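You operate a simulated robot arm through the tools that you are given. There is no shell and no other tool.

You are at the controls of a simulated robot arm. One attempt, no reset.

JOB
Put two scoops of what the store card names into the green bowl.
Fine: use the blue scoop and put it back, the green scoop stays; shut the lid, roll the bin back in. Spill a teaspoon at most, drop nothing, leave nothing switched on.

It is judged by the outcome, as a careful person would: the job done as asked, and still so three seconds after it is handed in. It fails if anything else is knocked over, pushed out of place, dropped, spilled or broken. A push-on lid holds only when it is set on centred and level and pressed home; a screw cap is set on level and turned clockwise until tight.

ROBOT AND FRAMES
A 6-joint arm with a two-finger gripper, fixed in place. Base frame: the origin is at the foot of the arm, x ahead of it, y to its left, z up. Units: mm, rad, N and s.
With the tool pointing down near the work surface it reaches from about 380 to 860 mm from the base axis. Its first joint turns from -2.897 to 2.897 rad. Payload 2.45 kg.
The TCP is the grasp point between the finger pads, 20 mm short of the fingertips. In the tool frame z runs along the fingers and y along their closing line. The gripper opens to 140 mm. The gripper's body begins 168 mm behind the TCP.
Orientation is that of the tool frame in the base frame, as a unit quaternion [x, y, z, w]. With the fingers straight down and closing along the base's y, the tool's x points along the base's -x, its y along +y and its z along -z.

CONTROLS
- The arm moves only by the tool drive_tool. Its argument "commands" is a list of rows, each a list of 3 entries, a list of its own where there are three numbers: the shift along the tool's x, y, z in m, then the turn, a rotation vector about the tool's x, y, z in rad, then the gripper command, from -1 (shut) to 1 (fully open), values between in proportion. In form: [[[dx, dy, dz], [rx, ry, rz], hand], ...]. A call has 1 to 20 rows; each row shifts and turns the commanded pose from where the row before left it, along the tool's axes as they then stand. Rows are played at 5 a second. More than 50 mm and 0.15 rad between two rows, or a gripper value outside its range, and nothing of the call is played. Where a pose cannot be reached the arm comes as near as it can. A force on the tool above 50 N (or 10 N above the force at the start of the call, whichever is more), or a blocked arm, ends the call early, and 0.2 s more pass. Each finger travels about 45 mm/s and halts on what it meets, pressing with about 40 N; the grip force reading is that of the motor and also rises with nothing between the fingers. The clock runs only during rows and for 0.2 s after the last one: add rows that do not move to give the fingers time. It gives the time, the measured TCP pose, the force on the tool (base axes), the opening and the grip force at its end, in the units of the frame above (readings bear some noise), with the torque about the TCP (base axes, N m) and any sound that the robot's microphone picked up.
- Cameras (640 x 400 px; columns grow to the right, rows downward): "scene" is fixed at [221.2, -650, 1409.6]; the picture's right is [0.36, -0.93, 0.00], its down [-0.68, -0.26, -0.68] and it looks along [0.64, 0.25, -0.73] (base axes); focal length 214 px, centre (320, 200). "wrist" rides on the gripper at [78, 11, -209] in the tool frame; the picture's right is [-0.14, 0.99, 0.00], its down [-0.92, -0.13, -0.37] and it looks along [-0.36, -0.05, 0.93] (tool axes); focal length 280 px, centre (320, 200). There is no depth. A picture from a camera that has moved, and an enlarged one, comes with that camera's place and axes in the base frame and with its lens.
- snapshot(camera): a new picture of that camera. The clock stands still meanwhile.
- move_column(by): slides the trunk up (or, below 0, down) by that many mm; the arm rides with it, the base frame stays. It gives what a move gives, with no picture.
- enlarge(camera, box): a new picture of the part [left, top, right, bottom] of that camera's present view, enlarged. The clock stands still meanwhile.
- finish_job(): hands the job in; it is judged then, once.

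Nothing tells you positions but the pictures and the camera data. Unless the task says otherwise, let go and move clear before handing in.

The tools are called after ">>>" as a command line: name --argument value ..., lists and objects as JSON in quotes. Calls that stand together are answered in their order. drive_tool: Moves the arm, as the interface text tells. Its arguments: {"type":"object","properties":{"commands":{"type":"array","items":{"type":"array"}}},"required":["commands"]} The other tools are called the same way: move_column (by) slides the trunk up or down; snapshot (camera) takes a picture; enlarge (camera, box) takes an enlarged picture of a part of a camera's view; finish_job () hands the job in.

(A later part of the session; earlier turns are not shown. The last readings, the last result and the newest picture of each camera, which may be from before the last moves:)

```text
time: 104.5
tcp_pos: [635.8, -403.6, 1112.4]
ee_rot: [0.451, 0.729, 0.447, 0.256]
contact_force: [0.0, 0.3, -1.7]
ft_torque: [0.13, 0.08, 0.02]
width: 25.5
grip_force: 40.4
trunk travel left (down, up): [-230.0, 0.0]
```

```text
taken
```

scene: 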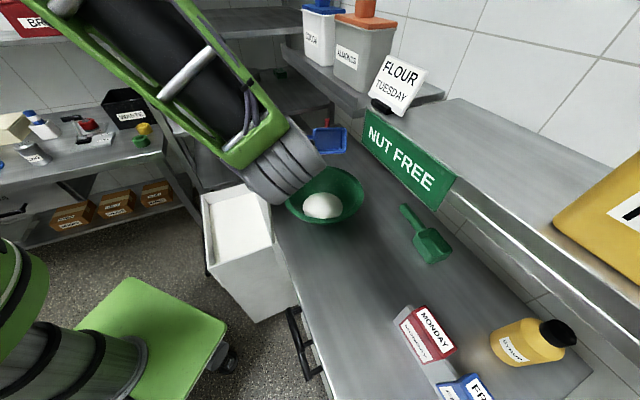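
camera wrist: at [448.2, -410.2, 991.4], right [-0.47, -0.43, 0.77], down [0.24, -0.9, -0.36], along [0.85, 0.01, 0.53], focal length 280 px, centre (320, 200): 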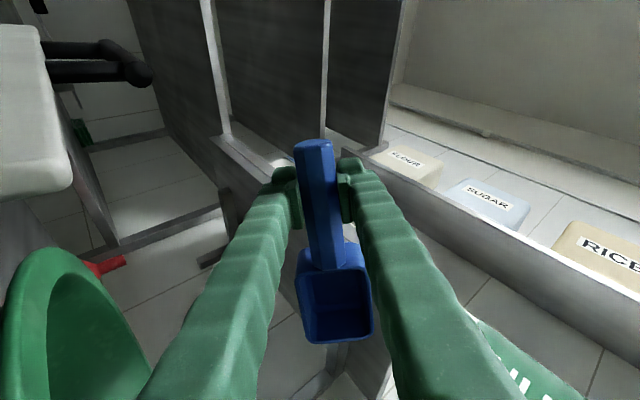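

>>> drive_tool --commands '[[[-0.005, 0, 0], [0.12, 0, 0], -1], [[0, 0, 0], [0.12, 0, 0], -1], [[0, 0, 0], [0.12, 0, 0], -1], [[0, 0, 0], [0.12, 0, 0], -1], [[0, 0, 0], [0.12, 0, 0], -1], [[0, 0, 0], [0.12, 0, 0], -1], [[0, 0, 0], [0.12, 0, 0], -1], [[0, 0, 0], [0.12, 0, 0], -1], [[0, 0, 0], [0.12, 0, 0], -1], [[0, 0, 0], [0, 0, 0], -1]]'

>>> snapshot --camera "wrist"

>>> enlarge --camera "scene" --box '[230, 120, 400, 270]'

```text
time: 106.7
tcp_pos: [638.2, -407.9, 1114.0]
ee_rot: [0.519, 0.855, 0.009, -0.012]
contact_force: [0.5, -0.7, -1.9]
ft_torque: [0.13, 0.05, -0.03]
width: 25.7
grip_force: 40.3
trunk travel left (down, up): [-230.0, 0.0]
```

```text
taken
camera wrist: at [613.9, -340.2, 1322.9], right [0.94, 0.34, 0.0], down [0.32, -0.89, 0.34], along [0.11, -0.32, -0.94], focal length 280 px, centre (320, 200)
```

wrist: 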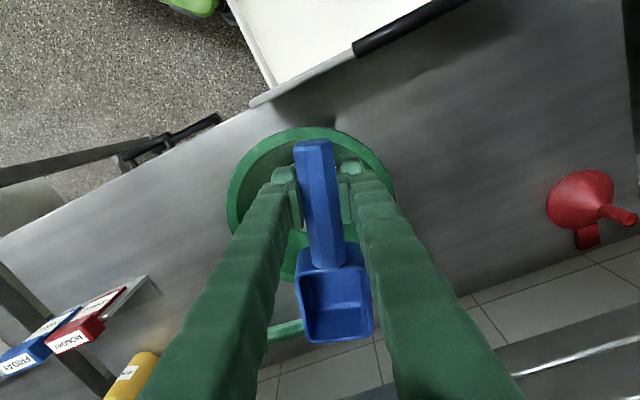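

```text
2.67 times, centred on (315, 195) of scene
camera zoom: at [221.2, -650.0, 1409.6], right [0.36, -0.93, 0.0], down [-0.68, -0.26, -0.68], along [0.64, 0.25, -0.73], focal length 572 px, centre (333, 213)
```

zoom: 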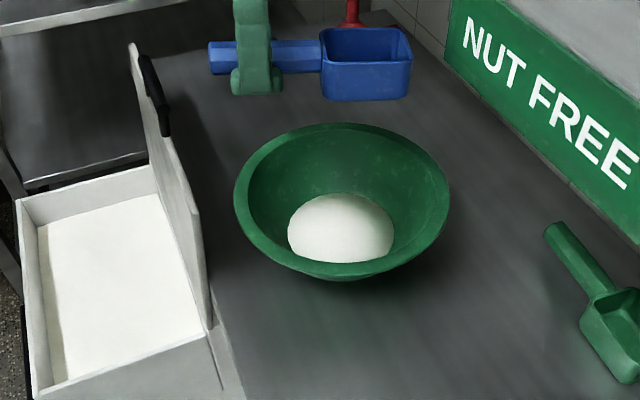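

The first scoop is in the bowl and the bench is clean. I'll go back to the bin for the second scoop along the same path.

>>> drive_tool --commands '[[[0.036, 0.01454, 0], [0, -0.03, 0], -1], [[0.036, 0.01454, 0], [0, 0, 0], -1], [[0.036, 0.01454, 0], [0, 0, 0], -1], [[0.036, 0.01454, 0], [0, 0, 0], -1], [[0.036, 0.01454, 0], [0, 0, 0], -1], [[0.036, 0.01454, 0], [0, 0, 0], -1], [[0.036, 0.01454, 0], [0, 0, 0], -1], [[0.036, 0.01454, 0], [0, 0, 0], -1], [[0.036, 0.01454, 0], [0, 0, 0], -1], [[0, 0, 0], [0, 0, 0.1184], -1], [[0, 0, 0], [0, 0, 0.1184], -1], [[0, 0, 0], [0, 0, 0.1184], -1], [[0, 0, 0], [0, 0, 0.1184], -1], [[0, 0, 0], [0, 0, 0.1184], -1], [[0, 0, 0], [0, 0, 0.1184], -1], [[0, 0, 0], [0, 0, 0.1184], -1], [[0, 0, 0], [0, 0, 0], -1]]'

>>> snapshot --camera "wrist"

```text
time: 110.2
tcp_pos: [605.0, -61.1, 1114.2]
ee_rot: [0.82, 0.573, 0.002, 0.0]
contact_force: [0.2, 0.9, -1.7]
ft_torque: [0.14, -0.07, -0.03]
width: 25.7
grip_force: 39.8
trunk travel left (down, up): [-230.0, 0.0]
```

```text
taken
camera wrist: at [641.1, 8.3, 1321.3], right [0.88, -0.47, 0.0], down [-0.44, -0.82, 0.37], along [-0.17, -0.33, -0.93], focal length 280 px, centre (320, 200)
```

wrist: 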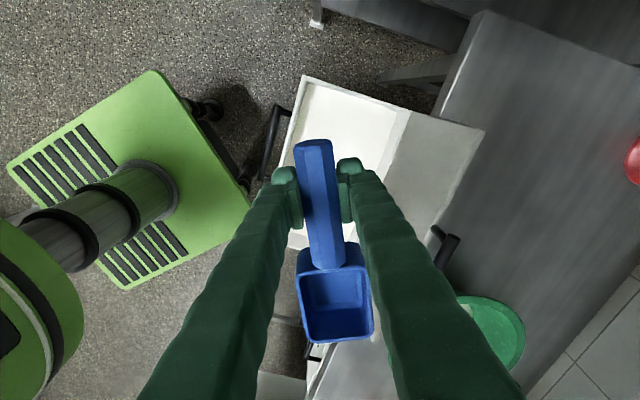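

>>> drive_tool --commands '[[[0, 0, 0.0357], [0, 0, 0], -1], [[0, 0, 0.0357], [0, 0, 0], -1], [[0, 0, 0.0357], [0, 0, 0], -1], [[0, 0, 0.0357], [0, 0, 0], -1], [[0, 0, 0.0357], [0, 0, 0], -1], [[0, 0, 0.0357], [0, 0, 0], -1], [[0, 0, 0], [0, 0.1, 0], -1], [[0, 0, 0], [0, 0.1, 0], -1], [[0, 0, 0], [0, 0.1, 0], -1], [[0, 0, 0], [0, 0.1, 0], -1], [[0, 0, 0], [0, 0.1, 0], -1], [[0, 0, 0], [0, 0.1, 0], -1], [[0, 0, 0], [0, 0.1, 0], -1], [[-0.0204, 0, 0.0242], [0, 0, 0], -1], [[-0.0204, 0, 0.0242], [0, 0, 0], -1], [[-0.0204, 0, 0.0242], [0, 0, 0], -1], [[-0.0204, 0, 0.0242], [0, 0, 0], -1], [[-0.0204, 0, 0.0242], [0, 0, 0], -1], [[0, 0, 0], [0, 0, 0], -1]]'

>>> snapshot --camera "wrist"

>>> enlarge --camera "scene" --box '[180, 130, 320, 270]'

```text
time: 114.2
tcp_pos: [605.6, -60.4, 740.5]
ee_rot: [0.768, 0.54, 0.281, -0.197]
contact_force: [0.9, 0.7, -2.6]
ft_torque: [0.11, -0.07, 0.0]
width: 25.5
grip_force: 40.4
trunk travel left (down, up): [-230.0, 0.0]
```

```text
taken
camera wrist: at [590.0, -134.7, 949.1], right [0.9, -0.44, -0.09], down [-0.44, -0.84, -0.31], along [0.06, 0.32, -0.95], focal length 280 px, centre (320, 200)
```

wrist: 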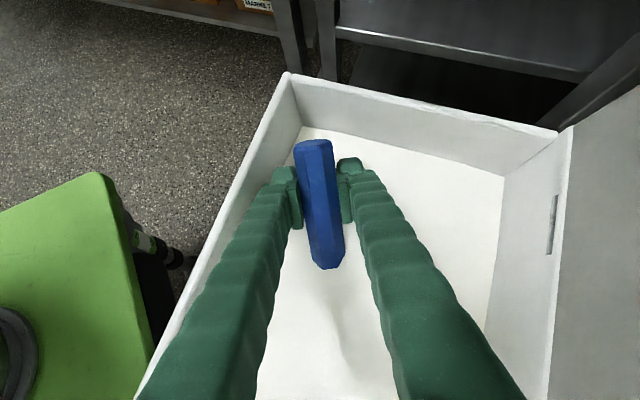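

```text
2.86 times, centred on (250, 200) of scene
camera zoom: at [221.2, -650.0, 1409.6], right [0.36, -0.93, 0.0], down [-0.68, -0.26, -0.68], along [0.64, 0.25, -0.73], focal length 613 px, centre (520, 200)
```

zoom: 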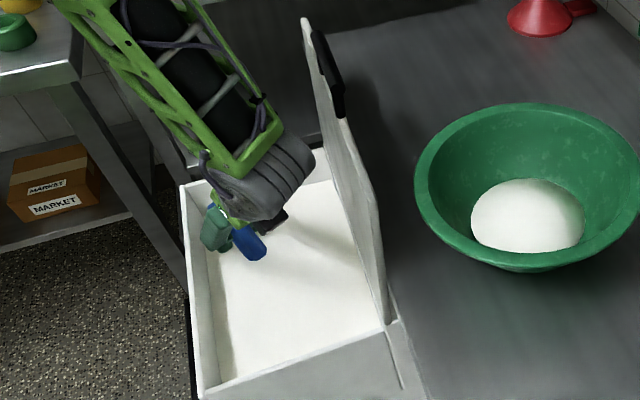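

I notice that during the last part of the first pour, when the arm hit its reach limit and drifted, the wrist nudged the bowl about 50 mm along +x. Nothing spilled, and I'll move the bowl back to its original spot later. For now I'll finish this scoop the same way as before.

>>> drive_tool --commands '[[[-0.0104, -0.0063, -0.0087], [0, 0, 0], -1], [[-0.0104, -0.0063, -0.0087], [0, 0, 0], -1], [[0, 0, 0], [0, -0.1, 0], -1], [[-0.0011, 0, 0.00165], [0, -0.1, 0], -1], [[-0.0019, 0, 0.0035], [0, -0.1, 0], -1], [[-0.0016, 0, 0.0037], [0, -0.1, 0], -1], [[-0.0009, 0, 0.0029], [0, -0.1, 0], -1], [[-0.0002, 0, 0.001], [0, -0.05, 0], -1], [[0.0006, 0, -0.004], [0, -0.05, 0], -1], [[0.0008, 0, -0.008], [0, -0.05, 0], -1], [[0.0005, 0, -0.01], [0, -0.049, 0], -1], [[0, 0, -0.01], [0, 0, 0], -1], [[0, 0, -0.01], [0, 0, 0], -1], [[0, 0, 0], [0, 0, 0], -1]]'

>>> snapshot --camera "wrist"

>>> enlarge --camera "scene" --box '[180, 130, 400, 270]'

```text
time: 117.2
tcp_pos: [584.0, -81.4, 769.4]
ee_rot: [0.819, 0.574, 0.001, 0.0]
contact_force: [1.0, 0.0, -3.0]
ft_torque: [0.23, -0.03, -0.01]
width: 25.4
grip_force: 40.3
trunk travel left (down, up): [-230.0, 0.0]
```

```text
taken
camera wrist: at [620.2, -12.1, 976.4], right [0.88, -0.47, 0.0], down [-0.43, -0.82, 0.37], along [-0.17, -0.32, -0.93], focal length 280 px, centre (320, 200)
```

wrist: 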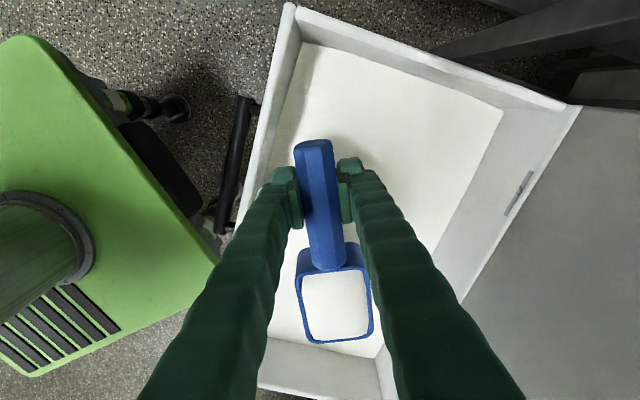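

```text
2.86 times, centred on (290, 200) of scene
camera zoom: at [221.2, -650.0, 1409.6], right [0.36, -0.93, 0.0], down [-0.68, -0.26, -0.68], along [0.64, 0.25, -0.73], focal length 613 px, centre (406, 200)
```

zoom: 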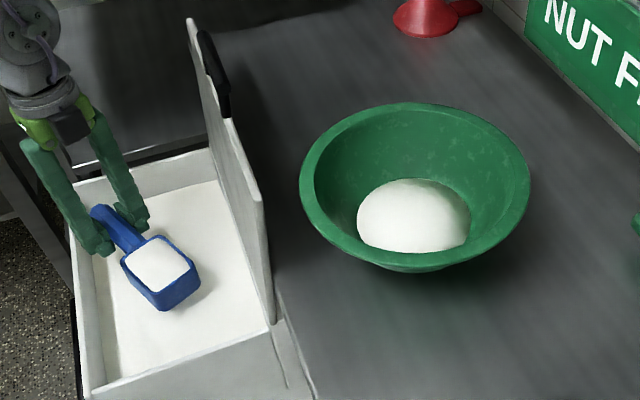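

>>> drive_tool --commands '[[[0, 0, -0.015], [0, 0, 0], -1], [[0, 0, -0.025], [0, 0, 0], -1], [[0, 0, -0.03], [0, 0, 0], -1], [[0, 0, -0.03], [0, 0, 0], -1], [[0, 0, -0.03], [0, 0, 0], -1], [[0, 0, -0.03], [0, 0, 0], -1], [[0, 0, -0.03], [0, 0, 0], -1], [[0, 0, -0.03], [0, 0, 0], -1], [[0, 0, -0.03], [0, 0, 0], -1], [[0, 0, -0.03], [0, 0, 0], -1], [[0, 0, -0.03], [0, 0, 0], -1], [[0, 0, -0.015], [0, 0, 0], -1], [[0, 0, 0], [0, 0, 0], -1]]'

>>> drive_tool --commands '[[[-0.012, 0.0086, 0], [0, 0, -0.03], -1], [[-0.022, 0.0158, 0], [0, 0, -0.05], -1], [[-0.0235, 0.0155, 0], [0, 0, -0.05], -1], [[-0.024, 0.0145, 0], [0, 0, -0.05], -1], [[-0.0248, 0.0133, 0], [0, 0, -0.05], -1], [[-0.0254, 0.012, 0], [0, 0, -0.05], -1], [[-0.026, 0.0107, 0], [0, 0, -0.05], -1], [[-0.0265, 0.0094, 0], [0, 0, -0.05], -1], [[-0.027, 0.008, 0], [0, 0, -0.05], -1], [[-0.0273, 0.0066, 0], [0, 0, -0.05], -1], [[-0.0276, 0.0052, 0], [0, 0, -0.044], -1], [[-0.02, 0.003, 0], [0, 0, 0], -1], [[0, 0, 0], [0, 0, 0], -1]]'

>>> snapshot --camera "wrist"

>>> snapshot --camera "scene"

```text
time: 120.0
tcp_pos: [582.9, -80.7, 1093.9]
ee_rot: [0.819, 0.574, 0.001, 0.001]
contact_force: [-0.5, -0.2, -2.8]
ft_torque: [0.19, -0.05, -0.02]
width: 25.7
grip_force: 40.3
trunk travel left (down, up): [-230.0, 0.0]
```

```text
time: 122.8
tcp_pos: [681.7, -381.9, 1094.2]
ee_rot: [0.642, 0.767, 0.001, 0.0]
contact_force: [-1.8, 0.0, -2.1]
ft_torque: [0.22, 0.04, -0.02]
width: 25.7
grip_force: 39.7
trunk travel left (down, up): [-230.0, 0.0]
```

```text
taken
camera wrist: at [677.5, -302.5, 1302.7], right [1.0, 0.04, 0.0], down [0.04, -0.93, 0.37], along [0.02, -0.37, -0.93], focal length 280 px, centre (320, 200)
```

wrist: 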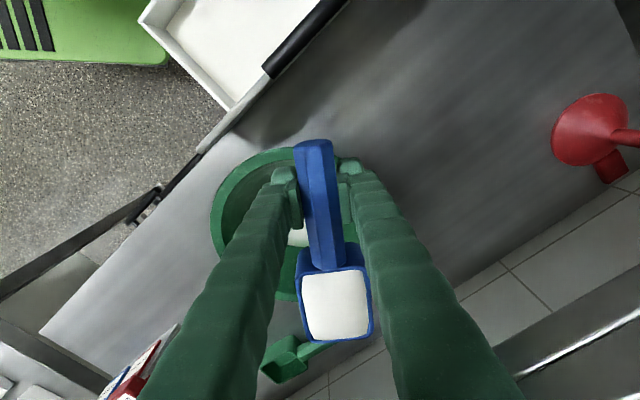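

```text
taken
```

scene: 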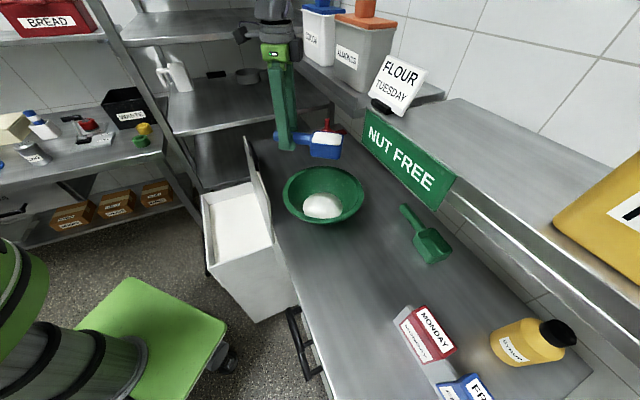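

>>> drive_tool --commands '[[[-0.0035, -0.0108, 0.015], [0, 0, 0], -1], [[-0.0035, -0.0108, 0.02], [0, 0, 0], -1], [[-0.0035, -0.0107, 0.02], [0, 0, 0], -1], [[0, 0, 0.015], [0, 0, 0], -1], [[0, 0, 0], [0, 0, 0], -1]]'

>>> snapshot --camera "wrist"

>>> enlarge --camera "scene" --box '[230, 110, 410, 260]'

```text
time: 124.0
tcp_pos: [652.8, -398.8, 1025.5]
ee_rot: [0.642, 0.766, 0.002, 0.001]
contact_force: [0.7, 0.5, -3.0]
ft_torque: [0.19, 0.03, -0.04]
width: 25.8
grip_force: 40.0
trunk travel left (down, up): [-230.0, 0.0]
```

```text
taken
camera wrist: at [649.1, -319.0, 1232.9], right [1.0, 0.04, 0.0], down [0.03, -0.93, 0.37], along [0.02, -0.37, -0.93], focal length 280 px, centre (320, 200)
```

wrist: 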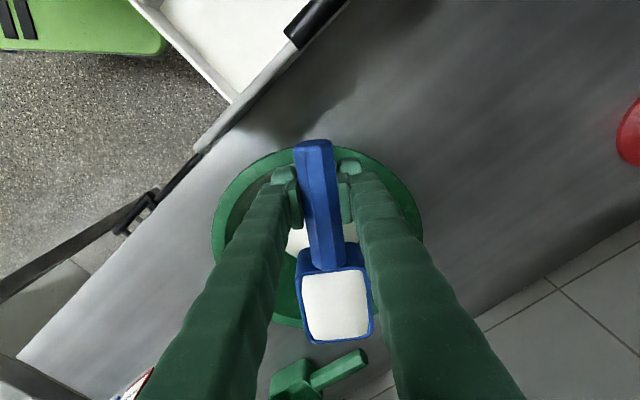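

```text
2.67 times, centred on (320, 185) of scene
camera zoom: at [221.2, -650.0, 1409.6], right [0.36, -0.93, 0.0], down [-0.68, -0.26, -0.68], along [0.64, 0.25, -0.73], focal length 572 px, centre (320, 240)
```

zoom: 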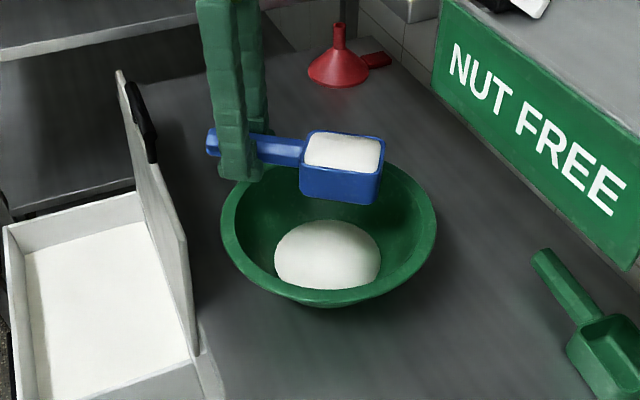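

>>> drive_tool --commands '[[[0, 0, 0], [-0.06, 0, 0], -1], [[0, 0, 0], [-0.09, 0, 0], -1], [[0, 0, 0], [-0.09, 0, 0], -1], [[0, 0, 0], [-0.09, 0, 0], -1], [[0, 0, 0], [-0.09, 0, 0], -1], [[0, 0, 0], [-0.09, 0, 0], -1], [[0, 0, 0], [-0.09, 0, 0], -1], [[0, 0, 0], [-0.09, 0, 0], -1], [[0, 0, 0], [-0.09, 0, 0], -1], [[0, 0, 0], [-0.09, 0, 0], -1], [[0, 0, 0], [-0.09, 0, 0], -1], [[0, 0, 0], [-0.09, 0, 0], -1], [[0, 0, 0], [0, 0, 0], -1]]'

>>> snapshot --camera "scene"

>>> snapshot --camera "wrist"

```text
time: 126.8
tcp_pos: [652.6, -397.4, 1024.9]
ee_rot: [0.555, 0.663, 0.386, 0.322]
contact_force: [-0.5, -0.4, -2.5]
ft_torque: [0.18, 0.03, -0.02]
width: 25.8
grip_force: 39.9
trunk travel left (down, up): [-230.0, 0.0]
```

```text
taken
```

scene: 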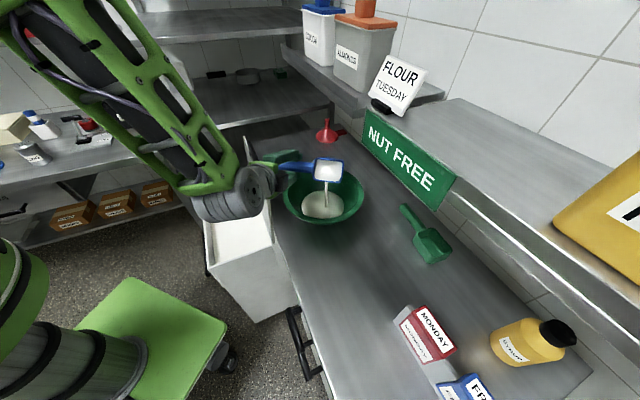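

```text
taken
camera wrist: at [464.8, -351.9, 1135.2], right [0.51, -0.05, 0.86], down [-0.22, -0.97, 0.07], along [0.83, -0.22, -0.5], focal length 280 px, centre (320, 200)
```

wrist: 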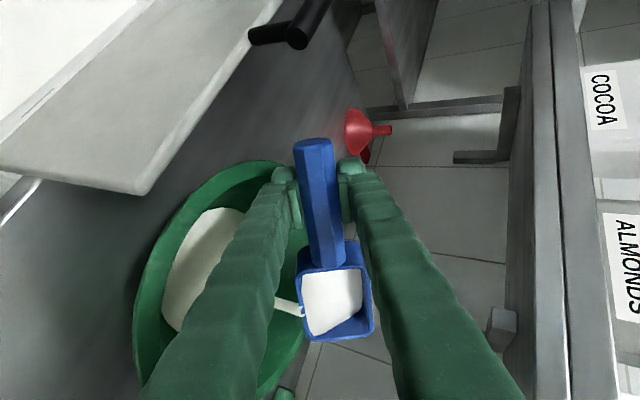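

>>> drive_tool --commands '[[[0, 0, 0], [-0.08, 0, 0], -1], [[0, 0, 0], [-0.08, 0, 0], -1], [[0, 0, 0], [-0.08, 0, 0], -1], [[0, 0, 0], [-0.08, 0, 0], -1], [[0, 0, 0], [-0.08, 0, 0], -1], [[0, 0.002, 0], [-0.08, 0, 0], -1], [[0, 0.004, 0], [-0.08, 0, 0], -1], [[0, 0.005, 0], [-0.08, 0, 0], -1], [[0, 0, 0], [0, 0, 0], -1], [[0, 0, 0], [0, 0, 0], -1], [[0, 0, 0], [0, 0, 0], -1]]'

>>> snapshot --camera "scene"

>>> snapshot --camera "wrist"

```text
time: 129.2
tcp_pos: [652.7, -397.8, 1034.9]
ee_rot: [0.427, 0.507, 0.574, 0.48]
contact_force: [-1.0, 0.1, -1.9]
ft_torque: [0.14, 0.07, -0.05]
width: 25.8
grip_force: 40.2
trunk travel left (down, up): [-230.0, 0.0]
```

```text
taken
```

scene: 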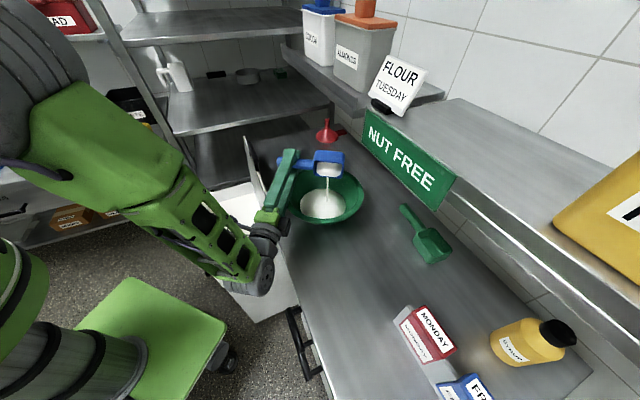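

```text
taken
camera wrist: at [433.3, -357.8, 1018.2], right [-0.09, -0.16, 0.98], down [-0.18, -0.97, -0.17], along [0.98, -0.2, 0.06], focal length 280 px, centre (320, 200)
```

wrist: 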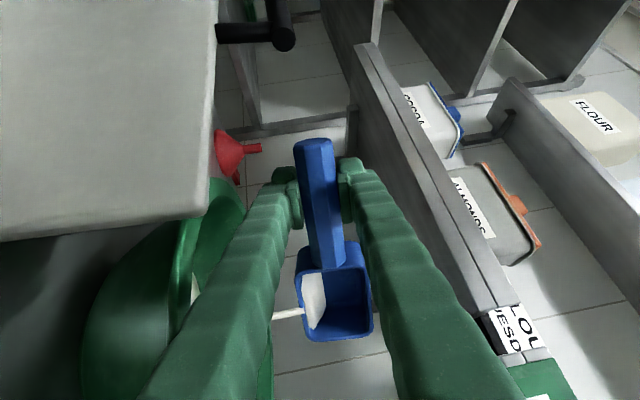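

>>> drive_tool --commands '[[[0, 0.0099, 0.0015], [-0.06, 0, 0], -1], [[0, 0.0098, 0.0019], [-0.06, 0, 0], -1], [[0, 0.0097, 0.0025], [-0.06, 0, 0], -1], [[0, 0.0096, 0.003], [-0.06, 0, 0], -1], [[0, 0.0094, 0.0036], [-0.05, 0, 0], -1], [[0, 0.0092, 0.004], [-0.05, 0, 0], -1], [[0, 0, 0], [0, 0, 0], -1], [[0, 0, 0], [0, 0, 0], -1], [[0, 0, 0], [0, 0, 0], -1], [[0, 0, 0], [0, 0, 0], -1]]'

>>> enlarge --camera "scene" --box '[230, 110, 410, 260]'

>>> snapshot --camera "wrist"

```text
time: 131.4
tcp_pos: [654.2, -397.8, 1094.0]
ee_rot: [0.338, 0.403, 0.652, 0.546]
contact_force: [0.4, -0.5, -1.7]
ft_torque: [0.1, 0.06, -0.03]
width: 25.8
grip_force: 40.0
trunk travel left (down, up): [-230.0, 0.0]
```

```text
2.67 times, centred on (320, 185) of scene
camera zoom: at [221.2, -650.0, 1409.6], right [0.36, -0.93, 0.0], down [-0.68, -0.26, -0.68], along [0.64, 0.25, -0.73], focal length 572 px, centre (320, 240)
```

zoom: 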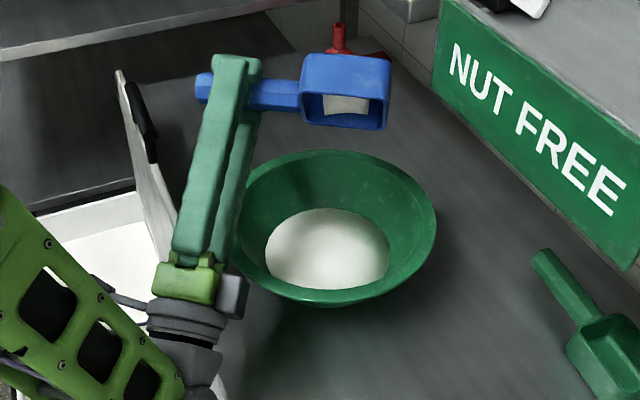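

```text
taken
camera wrist: at [450.3, -354.6, 1010.0], right [-0.41, -0.21, 0.89], down [-0.11, -0.95, -0.28], along [0.91, -0.21, 0.37], focal length 280 px, centre (320, 200)
```

wrist: 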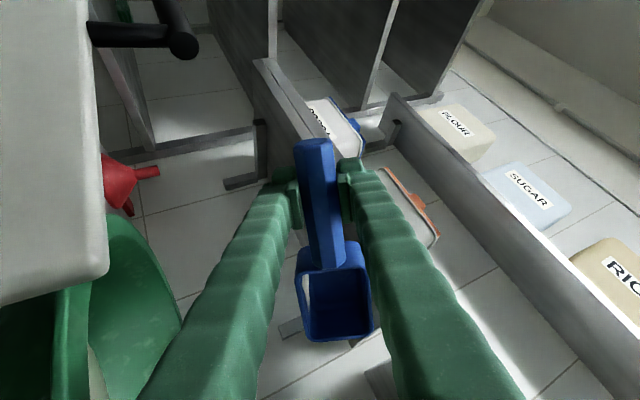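

>>> drive_tool --commands '[[[0, 0.0072, 0.0036], [-0.05, 0, 0], -1], [[0, 0.007, 0.0039], [-0.05, 0, 0], -1], [[0, 0, 0], [0, 0, 0], -1], [[0, 0, 0], [0, 0, 0], -1], [[0, 0, 0], [0, 0, 0], -1]]'

>>> enlarge --camera "scene" --box '[230, 110, 410, 260]'

>>> enlarge --camera "wrist" --box '[260, 220, 420, 360]'

```text
time: 132.7
tcp_pos: [653.0, -396.9, 1111.3]
ee_rot: [0.311, 0.37, 0.671, 0.562]
contact_force: [1.0, 0.1, -2.6]
ft_torque: [0.15, 0.03, -0.01]
width: 25.7
grip_force: 40.9
trunk travel left (down, up): [-230.0, 0.0]
```

```text
2.67 times, centred on (320, 185) of scene
camera zoom: at [221.2, -650.0, 1409.6], right [0.36, -0.93, 0.0], down [-0.68, -0.26, -0.68], along [0.64, 0.25, -0.73], focal length 572 px, centre (320, 240)
```

zoom: 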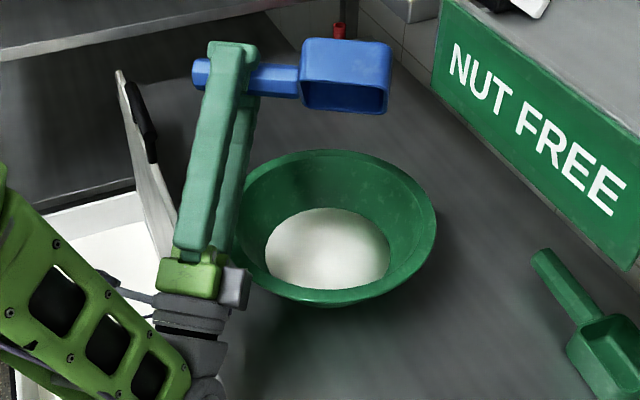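

```text
2.86 times, centred on (340, 290) of wrist
camera zoom: at [459.9, -352.1, 1006.9], right [-0.5, -0.23, 0.84], down [-0.08, -0.95, -0.31], along [0.87, -0.22, 0.45], focal length 801 px, centre (263, -57)
```

zoom: 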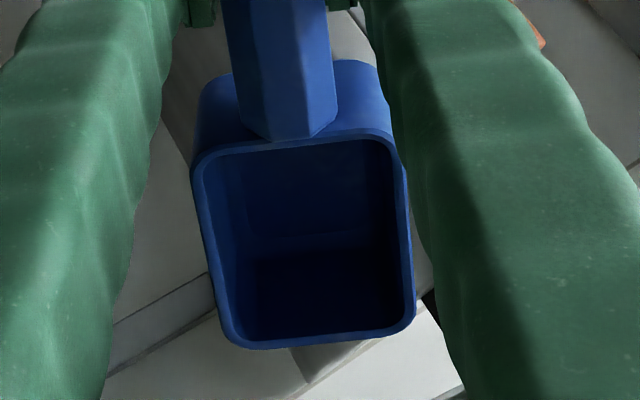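

The scoop is empty and the second scoop is in the bowl. I'll roll the scoop back level at this height.

>>> drive_tool --commands '[[[0, 0, 0], [0.08, 0, 0], -1], [[0, 0, 0], [0.12, 0, 0], -1], [[0, 0, 0], [0.12, 0, 0], -1], [[0, 0, 0], [0.12, 0, 0], -1], [[0, 0, 0], [0.12, 0, 0], -1], [[0, 0, 0], [0.12, 0, 0], -1], [[0, 0, 0], [0.12, 0, 0], -1], [[0, 0, 0], [0.12, 0, 0], -1], [[0, 0, 0], [0.12, 0, 0], -1], [[0, 0, 0], [0.12, 0, 0], -1], [[0, 0, 0], [0.12, 0, 0], -1], [[0, 0, 0], [0.12, 0, 0], -1], [[0, 0, 0], [0.12, 0, 0], -1], [[0, 0, 0], [0.12, 0, 0], -1], [[0, 0, 0], [0.12, 0, 0], -1], [[0, 0, 0], [0.12, 0, 0], -1], [[0, 0, 0], [0.12, 0, 0], -1], [[0, 0, 0], [0.12, 0, 0], -1], [[0, 0, 0], [0, 0, 0], -1]]'

>>> snapshot --camera "wrist"

>>> snapshot --camera "scene"

```text
time: 136.7
tcp_pos: [652.6, -398.6, 1110.7]
ee_rot: [0.642, 0.766, 0.005, 0.002]
contact_force: [-0.9, 0.4, -1.9]
ft_torque: [0.12, 0.03, 0.02]
width: 26.1
grip_force: 39.9
trunk travel left (down, up): [-230.0, 0.0]
```

```text
taken
camera wrist: at [646.7, -319.6, 1319.5], right [1.0, 0.04, 0.01], down [0.03, -0.93, 0.37], along [0.02, -0.37, -0.93], focal length 280 px, centre (320, 200)
```

wrist: 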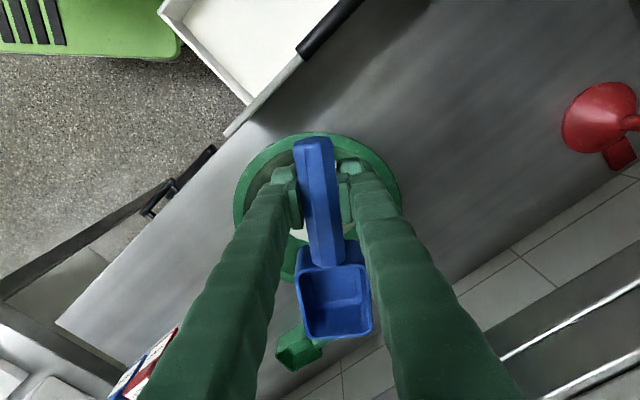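

```text
taken
```

scene: 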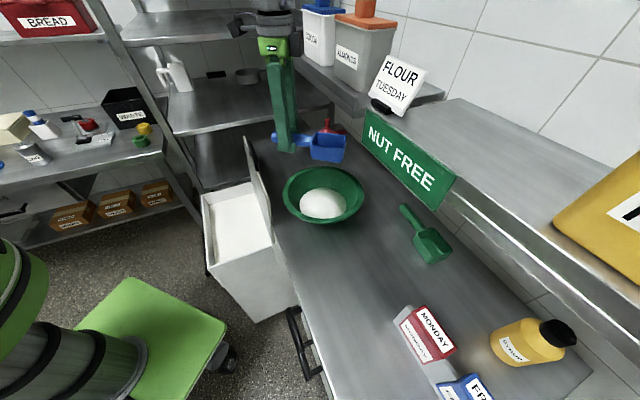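

>>> enlarge --camera "wrist" --box '[260, 120, 420, 350]'

>>> enlarge --camera "scene" --box '[250, 90, 370, 230]'

```text
1.74 times, centred on (340, 235) of wrist
camera zoom: at [646.7, -319.6, 1319.5], right [1.0, 0.04, 0.01], down [0.03, -0.93, 0.37], along [0.02, -0.37, -0.93], focal length 488 px, centre (285, 139)
```

zoom: 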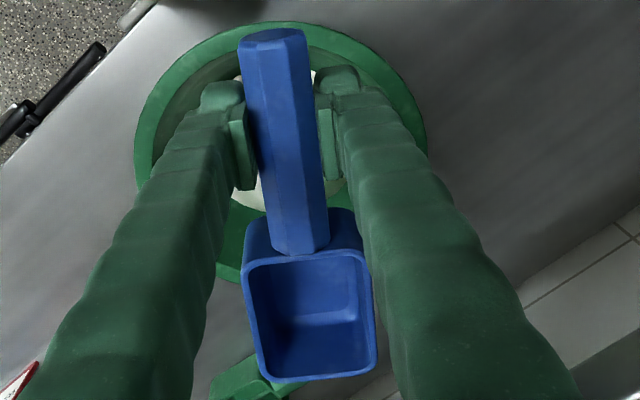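

```text
2.86 times, centred on (310, 160) of scene
camera zoom: at [221.2, -650.0, 1409.6], right [0.36, -0.93, 0.0], down [-0.68, -0.26, -0.68], along [0.64, 0.25, -0.73], focal length 613 px, centre (349, 314)
```

zoom: 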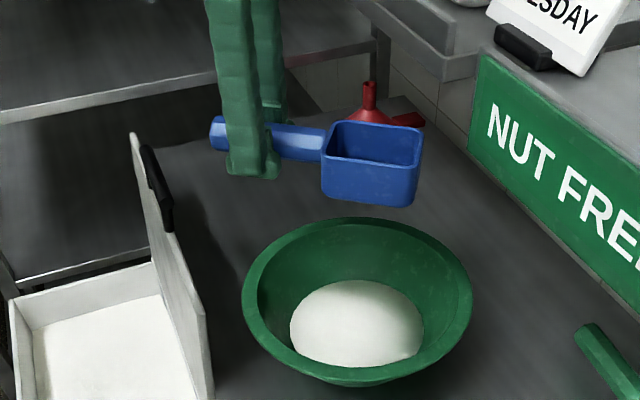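

>>> drive_tool --commands '[[[0.02535, 0.02966, 0], [0, 0, 0], -1], [[0.02535, 0.02966, 0], [0, 0, 0], -1], [[0.02535, 0.02966, 0.005], [0, 0, 0], -1], [[0.02535, 0.02966, 0.01], [0, 0, 0], -1], [[0.02535, 0.02966, 0.01], [0, 0, 0], -1], [[0.02535, 0.02966, 0.01], [0, 0, 0], -1], [[0.02535, 0.02966, 0.01], [0, 0, 0], -1], [[0, 0, 0], [0, 0, -0.1225], -1], [[0, 0, 0], [0, 0, -0.1225], -1], [[0, 0, 0], [0, 0, -0.1225], -1], [[0, 0, 0], [0, 0, -0.1225], -1], [[0, 0, 0], [0, 0, -0.1225], -1], [[0, 0, 0], [0, 0, 0], -1]]'

>>> snapshot --camera "wrist"

>>> snapshot --camera "scene"

```text
time: 139.4
tcp_pos: [825.9, -185.5, 1067.4]
ee_rot: [0.381, 0.925, 0.003, 0.005]
contact_force: [-0.6, -0.2, -1.5]
ft_torque: [0.08, 0.08, 0.01]
width: 25.8
grip_force: 40.0
trunk travel left (down, up): [-230.0, 0.0]
```

```text
taken
camera wrist: at [776.0, -123.5, 1276.2], right [0.79, 0.61, 0.01], down [0.56, -0.74, 0.37], along [0.23, -0.29, -0.93], focal length 280 px, centre (320, 200)
```

wrist: 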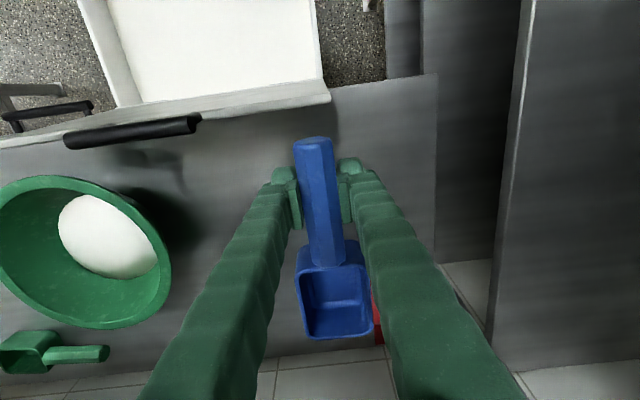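

```text
taken
```

scene: 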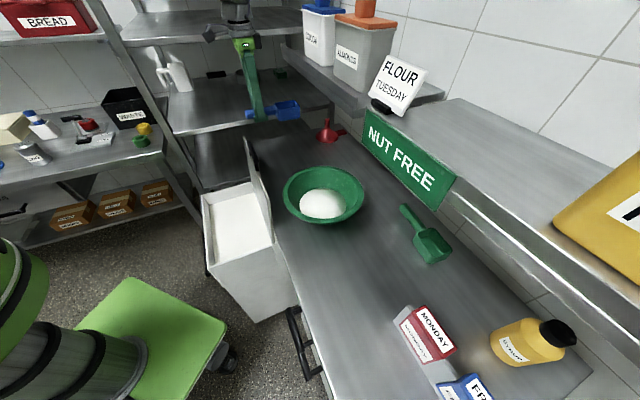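

>>> drive_tool --commands '[[[-0.002, -0.0014, 0.03], [0, 0, 0], -1], [[0, 0, 0.04], [0, 0, 0], -1], [[0, 0, 0.04], [0, 0, 0], -1], [[0, 0, 0.035], [0, 0, 0], -1], [[0, 0, 0.015], [0, 0, 0], -1], [[0, 0, 0.008], [0, 0, 0], -1], [[0, 0, 0], [0, 0, 0], -1]]'

>>> enlarge --camera "scene" --box '[240, 120, 320, 180]'

>>> snapshot --camera "wrist"

```text
time: 141.1
tcp_pos: [827.9, -186.8, 900.5]
ee_rot: [0.381, 0.925, 0.004, 0.004]
contact_force: [0.2, 0.2, -1.9]
ft_torque: [0.08, 0.11, 0.01]
width: 25.9
grip_force: 40.4
trunk travel left (down, up): [-230.0, 0.0]
```

```text
6.67 times, centred on (280, 150) of scene
camera zoom: at [221.2, -650.0, 1409.6], right [0.36, -0.93, 0.0], down [-0.68, -0.26, -0.68], along [0.64, 0.25, -0.73], focal length 1430 px, centre (587, 533)
```

zoom: 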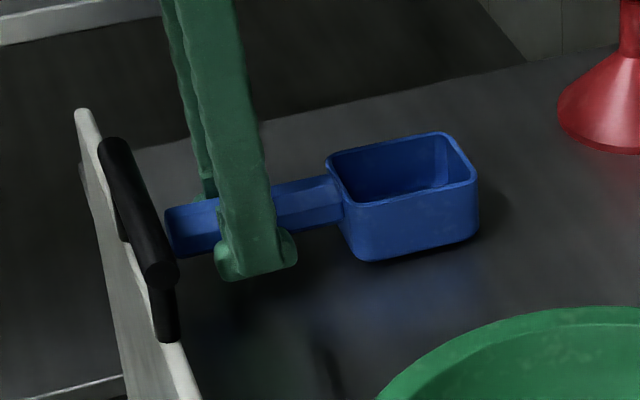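

```text
taken
camera wrist: at [778.8, -126.0, 1108.3], right [0.8, 0.61, 0.01], down [0.56, -0.74, 0.37], along [0.23, -0.29, -0.93], focal length 280 px, centre (320, 200)
```

wrist: 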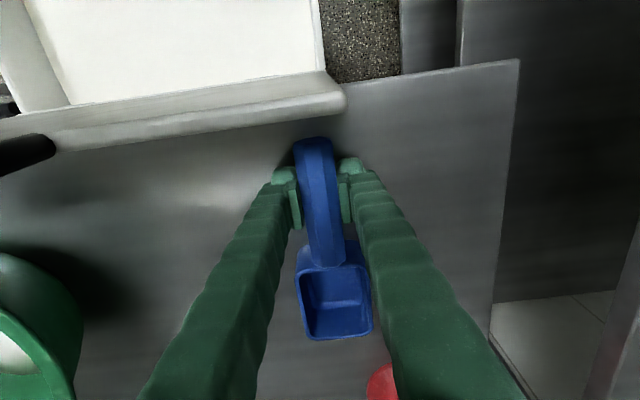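

>>> drive_tool --commands '[[[0.004, 0, 0.004], [0, 0, 0], -1], [[0, 0, 0.0025], [0, 0, 0], -1], [[0, 0, 0.0015], [0, 0, 0], -1], [[0, 0, 0], [0, 0, 0], -1]]'

>>> enlarge --camera "scene" --box '[240, 120, 320, 180]'

```text
time: 142.1
tcp_pos: [827.7, -183.0, 893.8]
ee_rot: [0.381, 0.925, 0.003, 0.005]
contact_force: [1.4, 0.6, 6.0]
ft_torque: [-0.76, -0.69, 0.11]
width: 25.7
grip_force: 39.3
trunk travel left (down, up): [-230.0, 0.0]
```

```text
6.67 times, centred on (280, 150) of scene
camera zoom: at [221.2, -650.0, 1409.6], right [0.36, -0.93, 0.0], down [-0.68, -0.26, -0.68], along [0.64, 0.25, -0.73], focal length 1430 px, centre (587, 533)
```

zoom: 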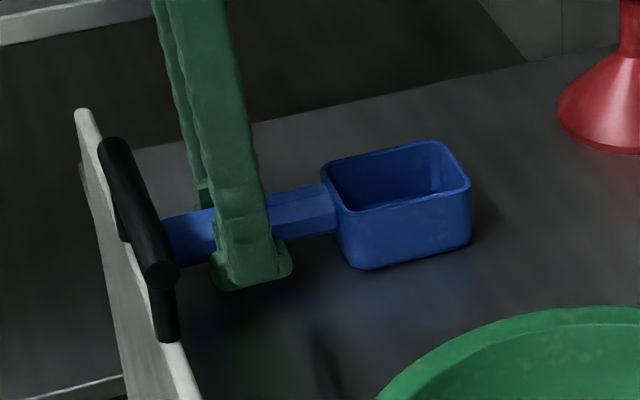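

>>> drive_tool --commands '[[[0, 0, 0.0005], [0, -0.015, 0], -1], [[0, 0, 0.0005], [0, -0.015, 0], -1], [[0, 0, 0], [0, 0, 0], -1]]'

>>> enlarge --camera "scene" --box '[240, 120, 320, 180]'

```text
time: 142.8
tcp_pos: [824.8, -185.1, 890.8]
ee_rot: [0.381, 0.924, -0.003, 0.017]
contact_force: [0.4, 0.0, -2.0]
ft_torque: [0.1, 0.13, 0.02]
width: 25.7
grip_force: 39.9
trunk travel left (down, up): [-230.0, 0.0]
```

```text
6.67 times, centred on (280, 150) of scene
camera zoom: at [221.2, -650.0, 1409.6], right [0.36, -0.93, 0.0], down [-0.68, -0.26, -0.68], along [0.64, 0.25, -0.73], focal length 1430 px, centre (587, 533)
```

zoom: 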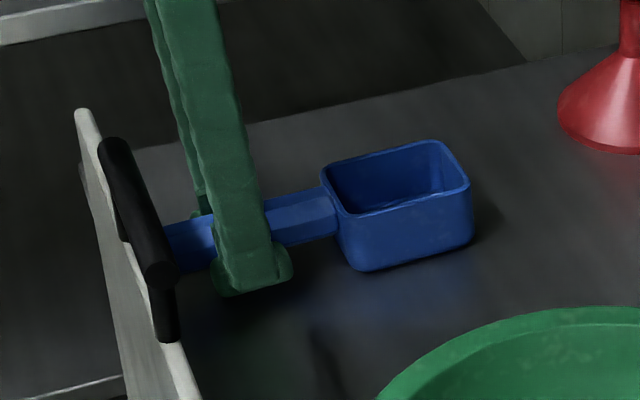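

>>> drive_tool --commands '[[[0, 0, 0.0015], [0, 0, 0], -1], [[0, 0, 0.0015], [0, 0, 0], -1], [[0, 0, 0], [0, 0, 0], -1]]'

```text
time: 143.7
tcp_pos: [825.8, -184.0, 890.5]
ee_rot: [0.381, 0.924, -0.003, 0.019]
contact_force: [-2.6, -0.2, 10.9]
ft_torque: [-0.52, -0.29, -0.08]
width: 25.5
grip_force: 39.8
trunk travel left (down, up): [-230.0, 0.0]
```

>>> drive_tool --commands '[[[0, 0, -0.0012], [0, 0.01, 0], -1], [[0, 0, 0], [0, 0, 0], -1], [[0, 0, 0], [0, 0, 0], -0.55], [[0, 0, 0], [0, 0, 0], -0.4], [[0, 0, 0], [0, 0, 0], -0.3], [[0, 0, 0], [0, 0, 0], -0.3]]'

>>> enlarge --camera "scene" --box '[240, 120, 320, 180]'

>>> snapshot --camera "wrist"

```text
time: 145.1
tcp_pos: [826.4, -184.7, 891.1]
ee_rot: [0.381, 0.924, 0.0, 0.014]
contact_force: [-0.6, 0.1, -0.2]
ft_torque: [-0.01, 0.02, -0.02]
width: 48.9
grip_force: 0.0
trunk travel left (down, up): [-230.0, 0.0]
```

```text
6.67 times, centred on (280, 150) of scene
camera zoom: at [221.2, -650.0, 1409.6], right [0.36, -0.93, 0.0], down [-0.68, -0.26, -0.68], along [0.64, 0.25, -0.73], focal length 1430 px, centre (587, 533)
```

zoom: 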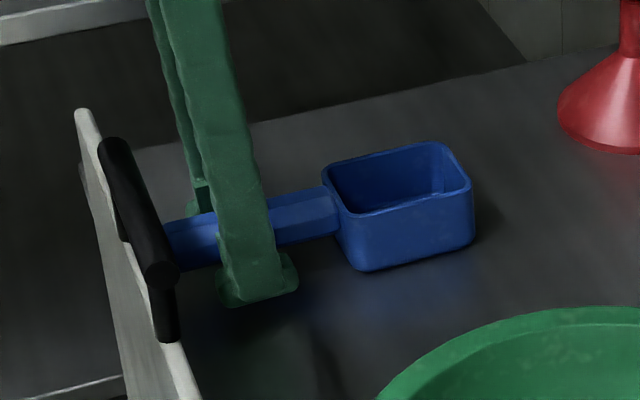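

```text
taken
camera wrist: at [773.0, -119.9, 1095.9], right [0.8, 0.61, 0.01], down [0.55, -0.74, 0.39], along [0.25, -0.3, -0.92], focal length 280 px, centre (320, 200)
```

wrist: 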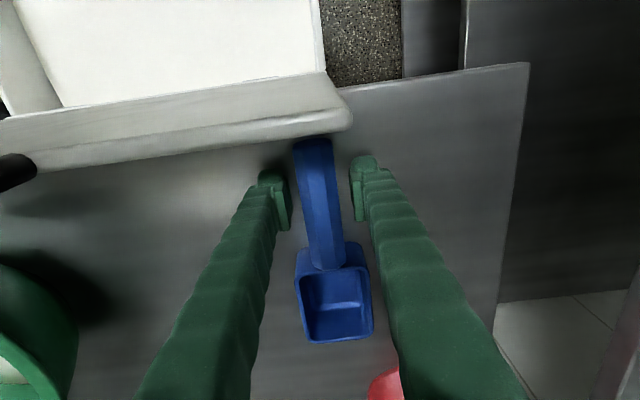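

The blue scoop is back in its place. I'll lift away and head to the bowl to slide it back to where it was.

>>> drive_tool --commands '[[[0, 0, -0.02], [0, -0.02, 0], -0.2], [[0, 0, -0.04], [0, 0, 0], -0.2], [[0, 0, -0.04], [0, 0, 0], -0.2], [[0, 0, -0.04], [0, 0, 0], -0.2], [[0, 0, -0.04], [0, 0, 0], -0.2], [[0, 0, 0], [0, 0, 0], -0.2]]'

>>> snapshot --camera "wrist"

>>> snapshot --camera "scene"

```text
time: 146.4
tcp_pos: [820.5, -180.1, 1069.9]
ee_rot: [0.382, 0.924, -0.004, 0.023]
contact_force: [-0.1, 0.1, -0.8]
ft_torque: [0.0, -0.01, -0.02]
width: 55.9
grip_force: 0.1
trunk travel left (down, up): [-230.0, 0.0]
```

```text
taken
camera wrist: at [763.9, -112.6, 1274.5], right [0.8, 0.61, 0.02], down [0.55, -0.73, 0.41], along [0.26, -0.32, -0.91], focal length 280 px, centre (320, 200)
```

wrist: 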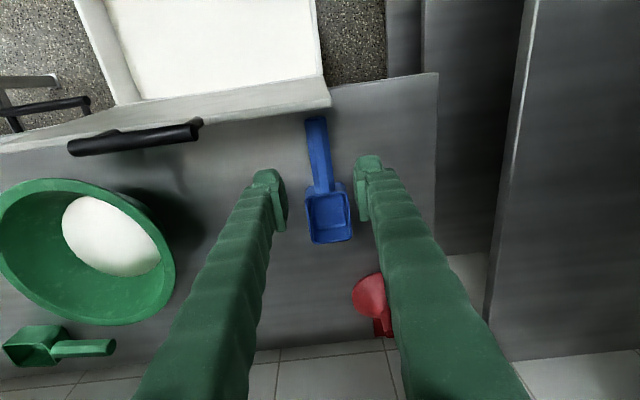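

```text
taken
```

scene: 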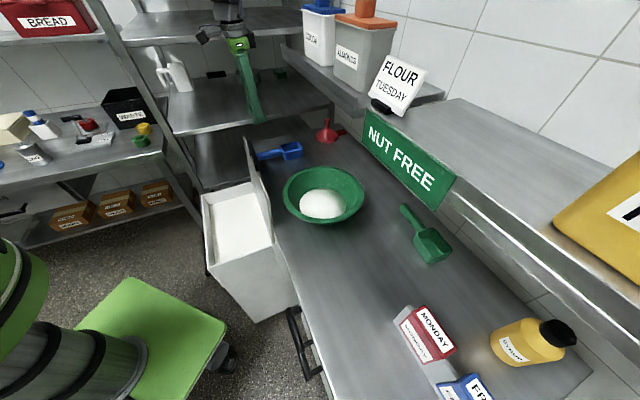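

>>> drive_tool --commands '[[[-0.0021, -0.0397, 0], [0, 0.0455, 0], -0.2], [[-0.0021, -0.0397, 0], [0, 0, 0], -0.2], [[-0.0021, -0.0397, 0], [0, 0, 0], -0.2], [[-0.0021, -0.0397, 0], [0, 0, 0], -0.3], [[-0.0021, -0.0397, 0], [0, 0, 0], -0.4], [[-0.0021, -0.0397, 0], [0, 0, 0], -0.4], [[-0.0021, -0.0397, 0], [0, 0, 0], -0.4], [[-0.0021, -0.0397, 0], [0, 0, 0], -0.4], [[-0.0021, -0.0397, 0], [0, 0, 0], -0.4], [[-0.0021, -0.0397, 0], [0, 0, 0], -0.4], [[-0.0021, -0.0397, 0], [0, 0, 0], -0.4], [[0, 0, 0], [0, 0, 0.131], -0.4], [[0, 0, 0], [0, 0, 0.131], -0.4], [[0, 0, 0], [0, 0, 0.131], -0.4], [[0, 0, 0], [0, 0, 0.131], -0.4], [[0, 0, 0], [0, 0, 0.131], -0.4], [[0, 0, 0], [0, 0, 0.131], -0.4], [[0, 0, 0], [0, 0, 0], -0.4]]'

>>> snapshot --camera "wrist"

>>> snapshot --camera "scene"

```text
time: 150.2
tcp_pos: [528.7, -506.1, 1065.5]
ee_rot: [0.707, 0.708, 0.005, 0.0]
contact_force: [0.9, 0.5, 0.8]
ft_torque: [0.03, -0.01, -0.03]
width: 41.8
grip_force: 0.0
trunk travel left (down, up): [-230.0, 0.0]
```

```text
taken
camera wrist: at [537.1, -429.8, 1274.2], right [0.99, -0.14, 0.01], down [-0.13, -0.92, 0.36], along [-0.04, -0.36, -0.93], focal length 280 px, centre (320, 200)
```

wrist: 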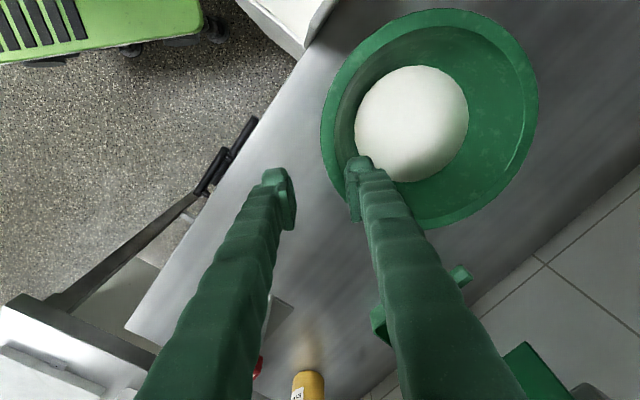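

```text
taken
```

scene: 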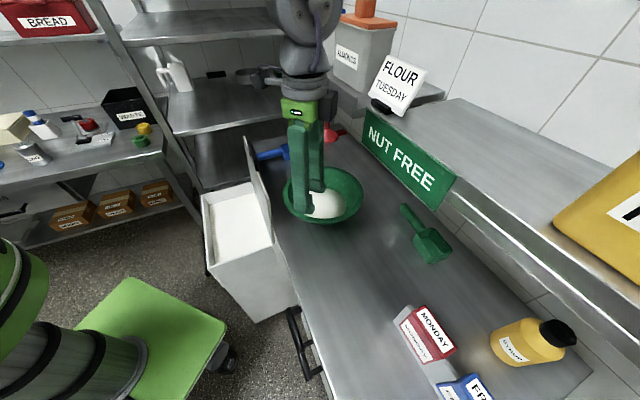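

>>> drive_tool --commands '[[[0.005, 0.009, 0.03], [0, 0, 0], -0.4], [[0, 0, 0.04], [0, 0, 0], -0.4], [[0, 0, 0.03], [0, 0, 0], -0.4], [[0, 0, 0.01], [0, 0, 0], -0.4], [[0, 0, 0], [0, 0, 0], -0.4]]'

>>> snapshot --camera "wrist"

>>> enlarge --camera "scene" --box '[240, 130, 400, 250]'

```text
time: 151.4
tcp_pos: [539.8, -501.7, 956.4]
ee_rot: [0.707, 0.707, 0.004, 0.001]
contact_force: [2.1, 1.0, 0.9]
ft_torque: [-0.02, -0.04, -0.01]
width: 43.2
grip_force: 1.0
trunk travel left (down, up): [-230.0, 0.0]
```

```text
taken
camera wrist: at [547.9, -424.2, 1163.8], right [0.99, -0.14, 0.01], down [-0.13, -0.92, 0.36], along [-0.04, -0.36, -0.93], focal length 280 px, centre (320, 200)
```

wrist: 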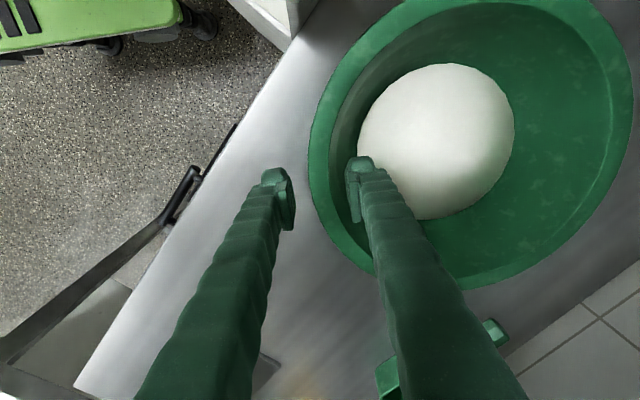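

```text
3.33 times, centred on (320, 190) of scene
camera zoom: at [221.2, -650.0, 1409.6], right [0.36, -0.93, 0.0], down [-0.68, -0.26, -0.68], along [0.64, 0.25, -0.73], focal length 715 px, centre (320, 233)
```

zoom: 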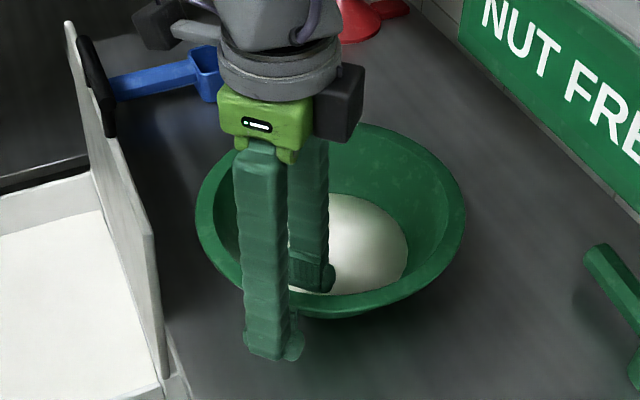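

>>> drive_tool --commands '[[[0, 0.007, 0], [0, 0, 0], -0.4], [[0, 0, 0.008], [0, 0, 0], -0.4], [[0, 0, 0], [0, 0, 0], -0.4]]'

>>> enlarge --camera "scene" --box '[240, 130, 400, 250]'

>>> enlarge --camera "wrist" --box '[240, 100, 440, 260]'

```text
time: 152.2
tcp_pos: [546.4, -500.4, 947.3]
ee_rot: [0.706, 0.708, 0.006, 0.001]
contact_force: [0.4, -0.6, 0.2]
ft_torque: [0.04, -0.04, -0.02]
width: 41.9
grip_force: 0.0
trunk travel left (down, up): [-230.0, 0.0]
```

```text
3.33 times, centred on (320, 190) of scene
camera zoom: at [221.2, -650.0, 1409.6], right [0.36, -0.93, 0.0], down [-0.68, -0.26, -0.68], along [0.64, 0.25, -0.73], focal length 715 px, centre (320, 233)
```

zoom: 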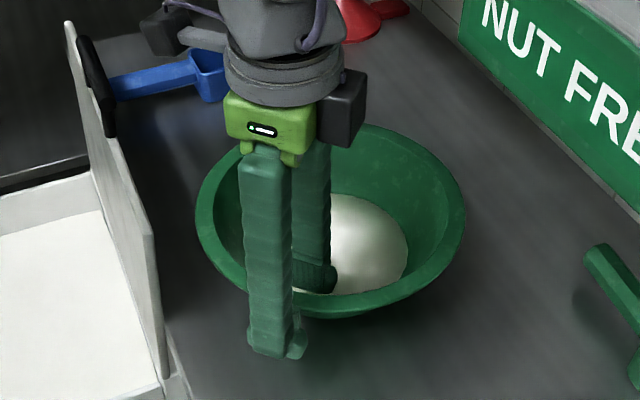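

```text
2.50 times, centred on (340, 180) of wrist
camera zoom: at [554.6, -423.9, 1155.2], right [0.99, -0.14, 0.01], down [-0.13, -0.92, 0.36], along [-0.04, -0.36, -0.93], focal length 701 px, centre (270, 250)
```

zoom: 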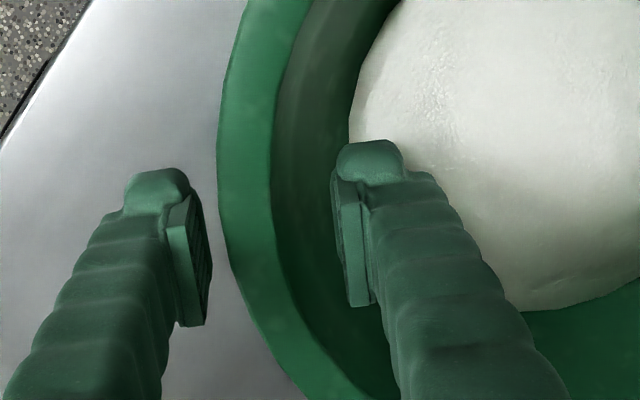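

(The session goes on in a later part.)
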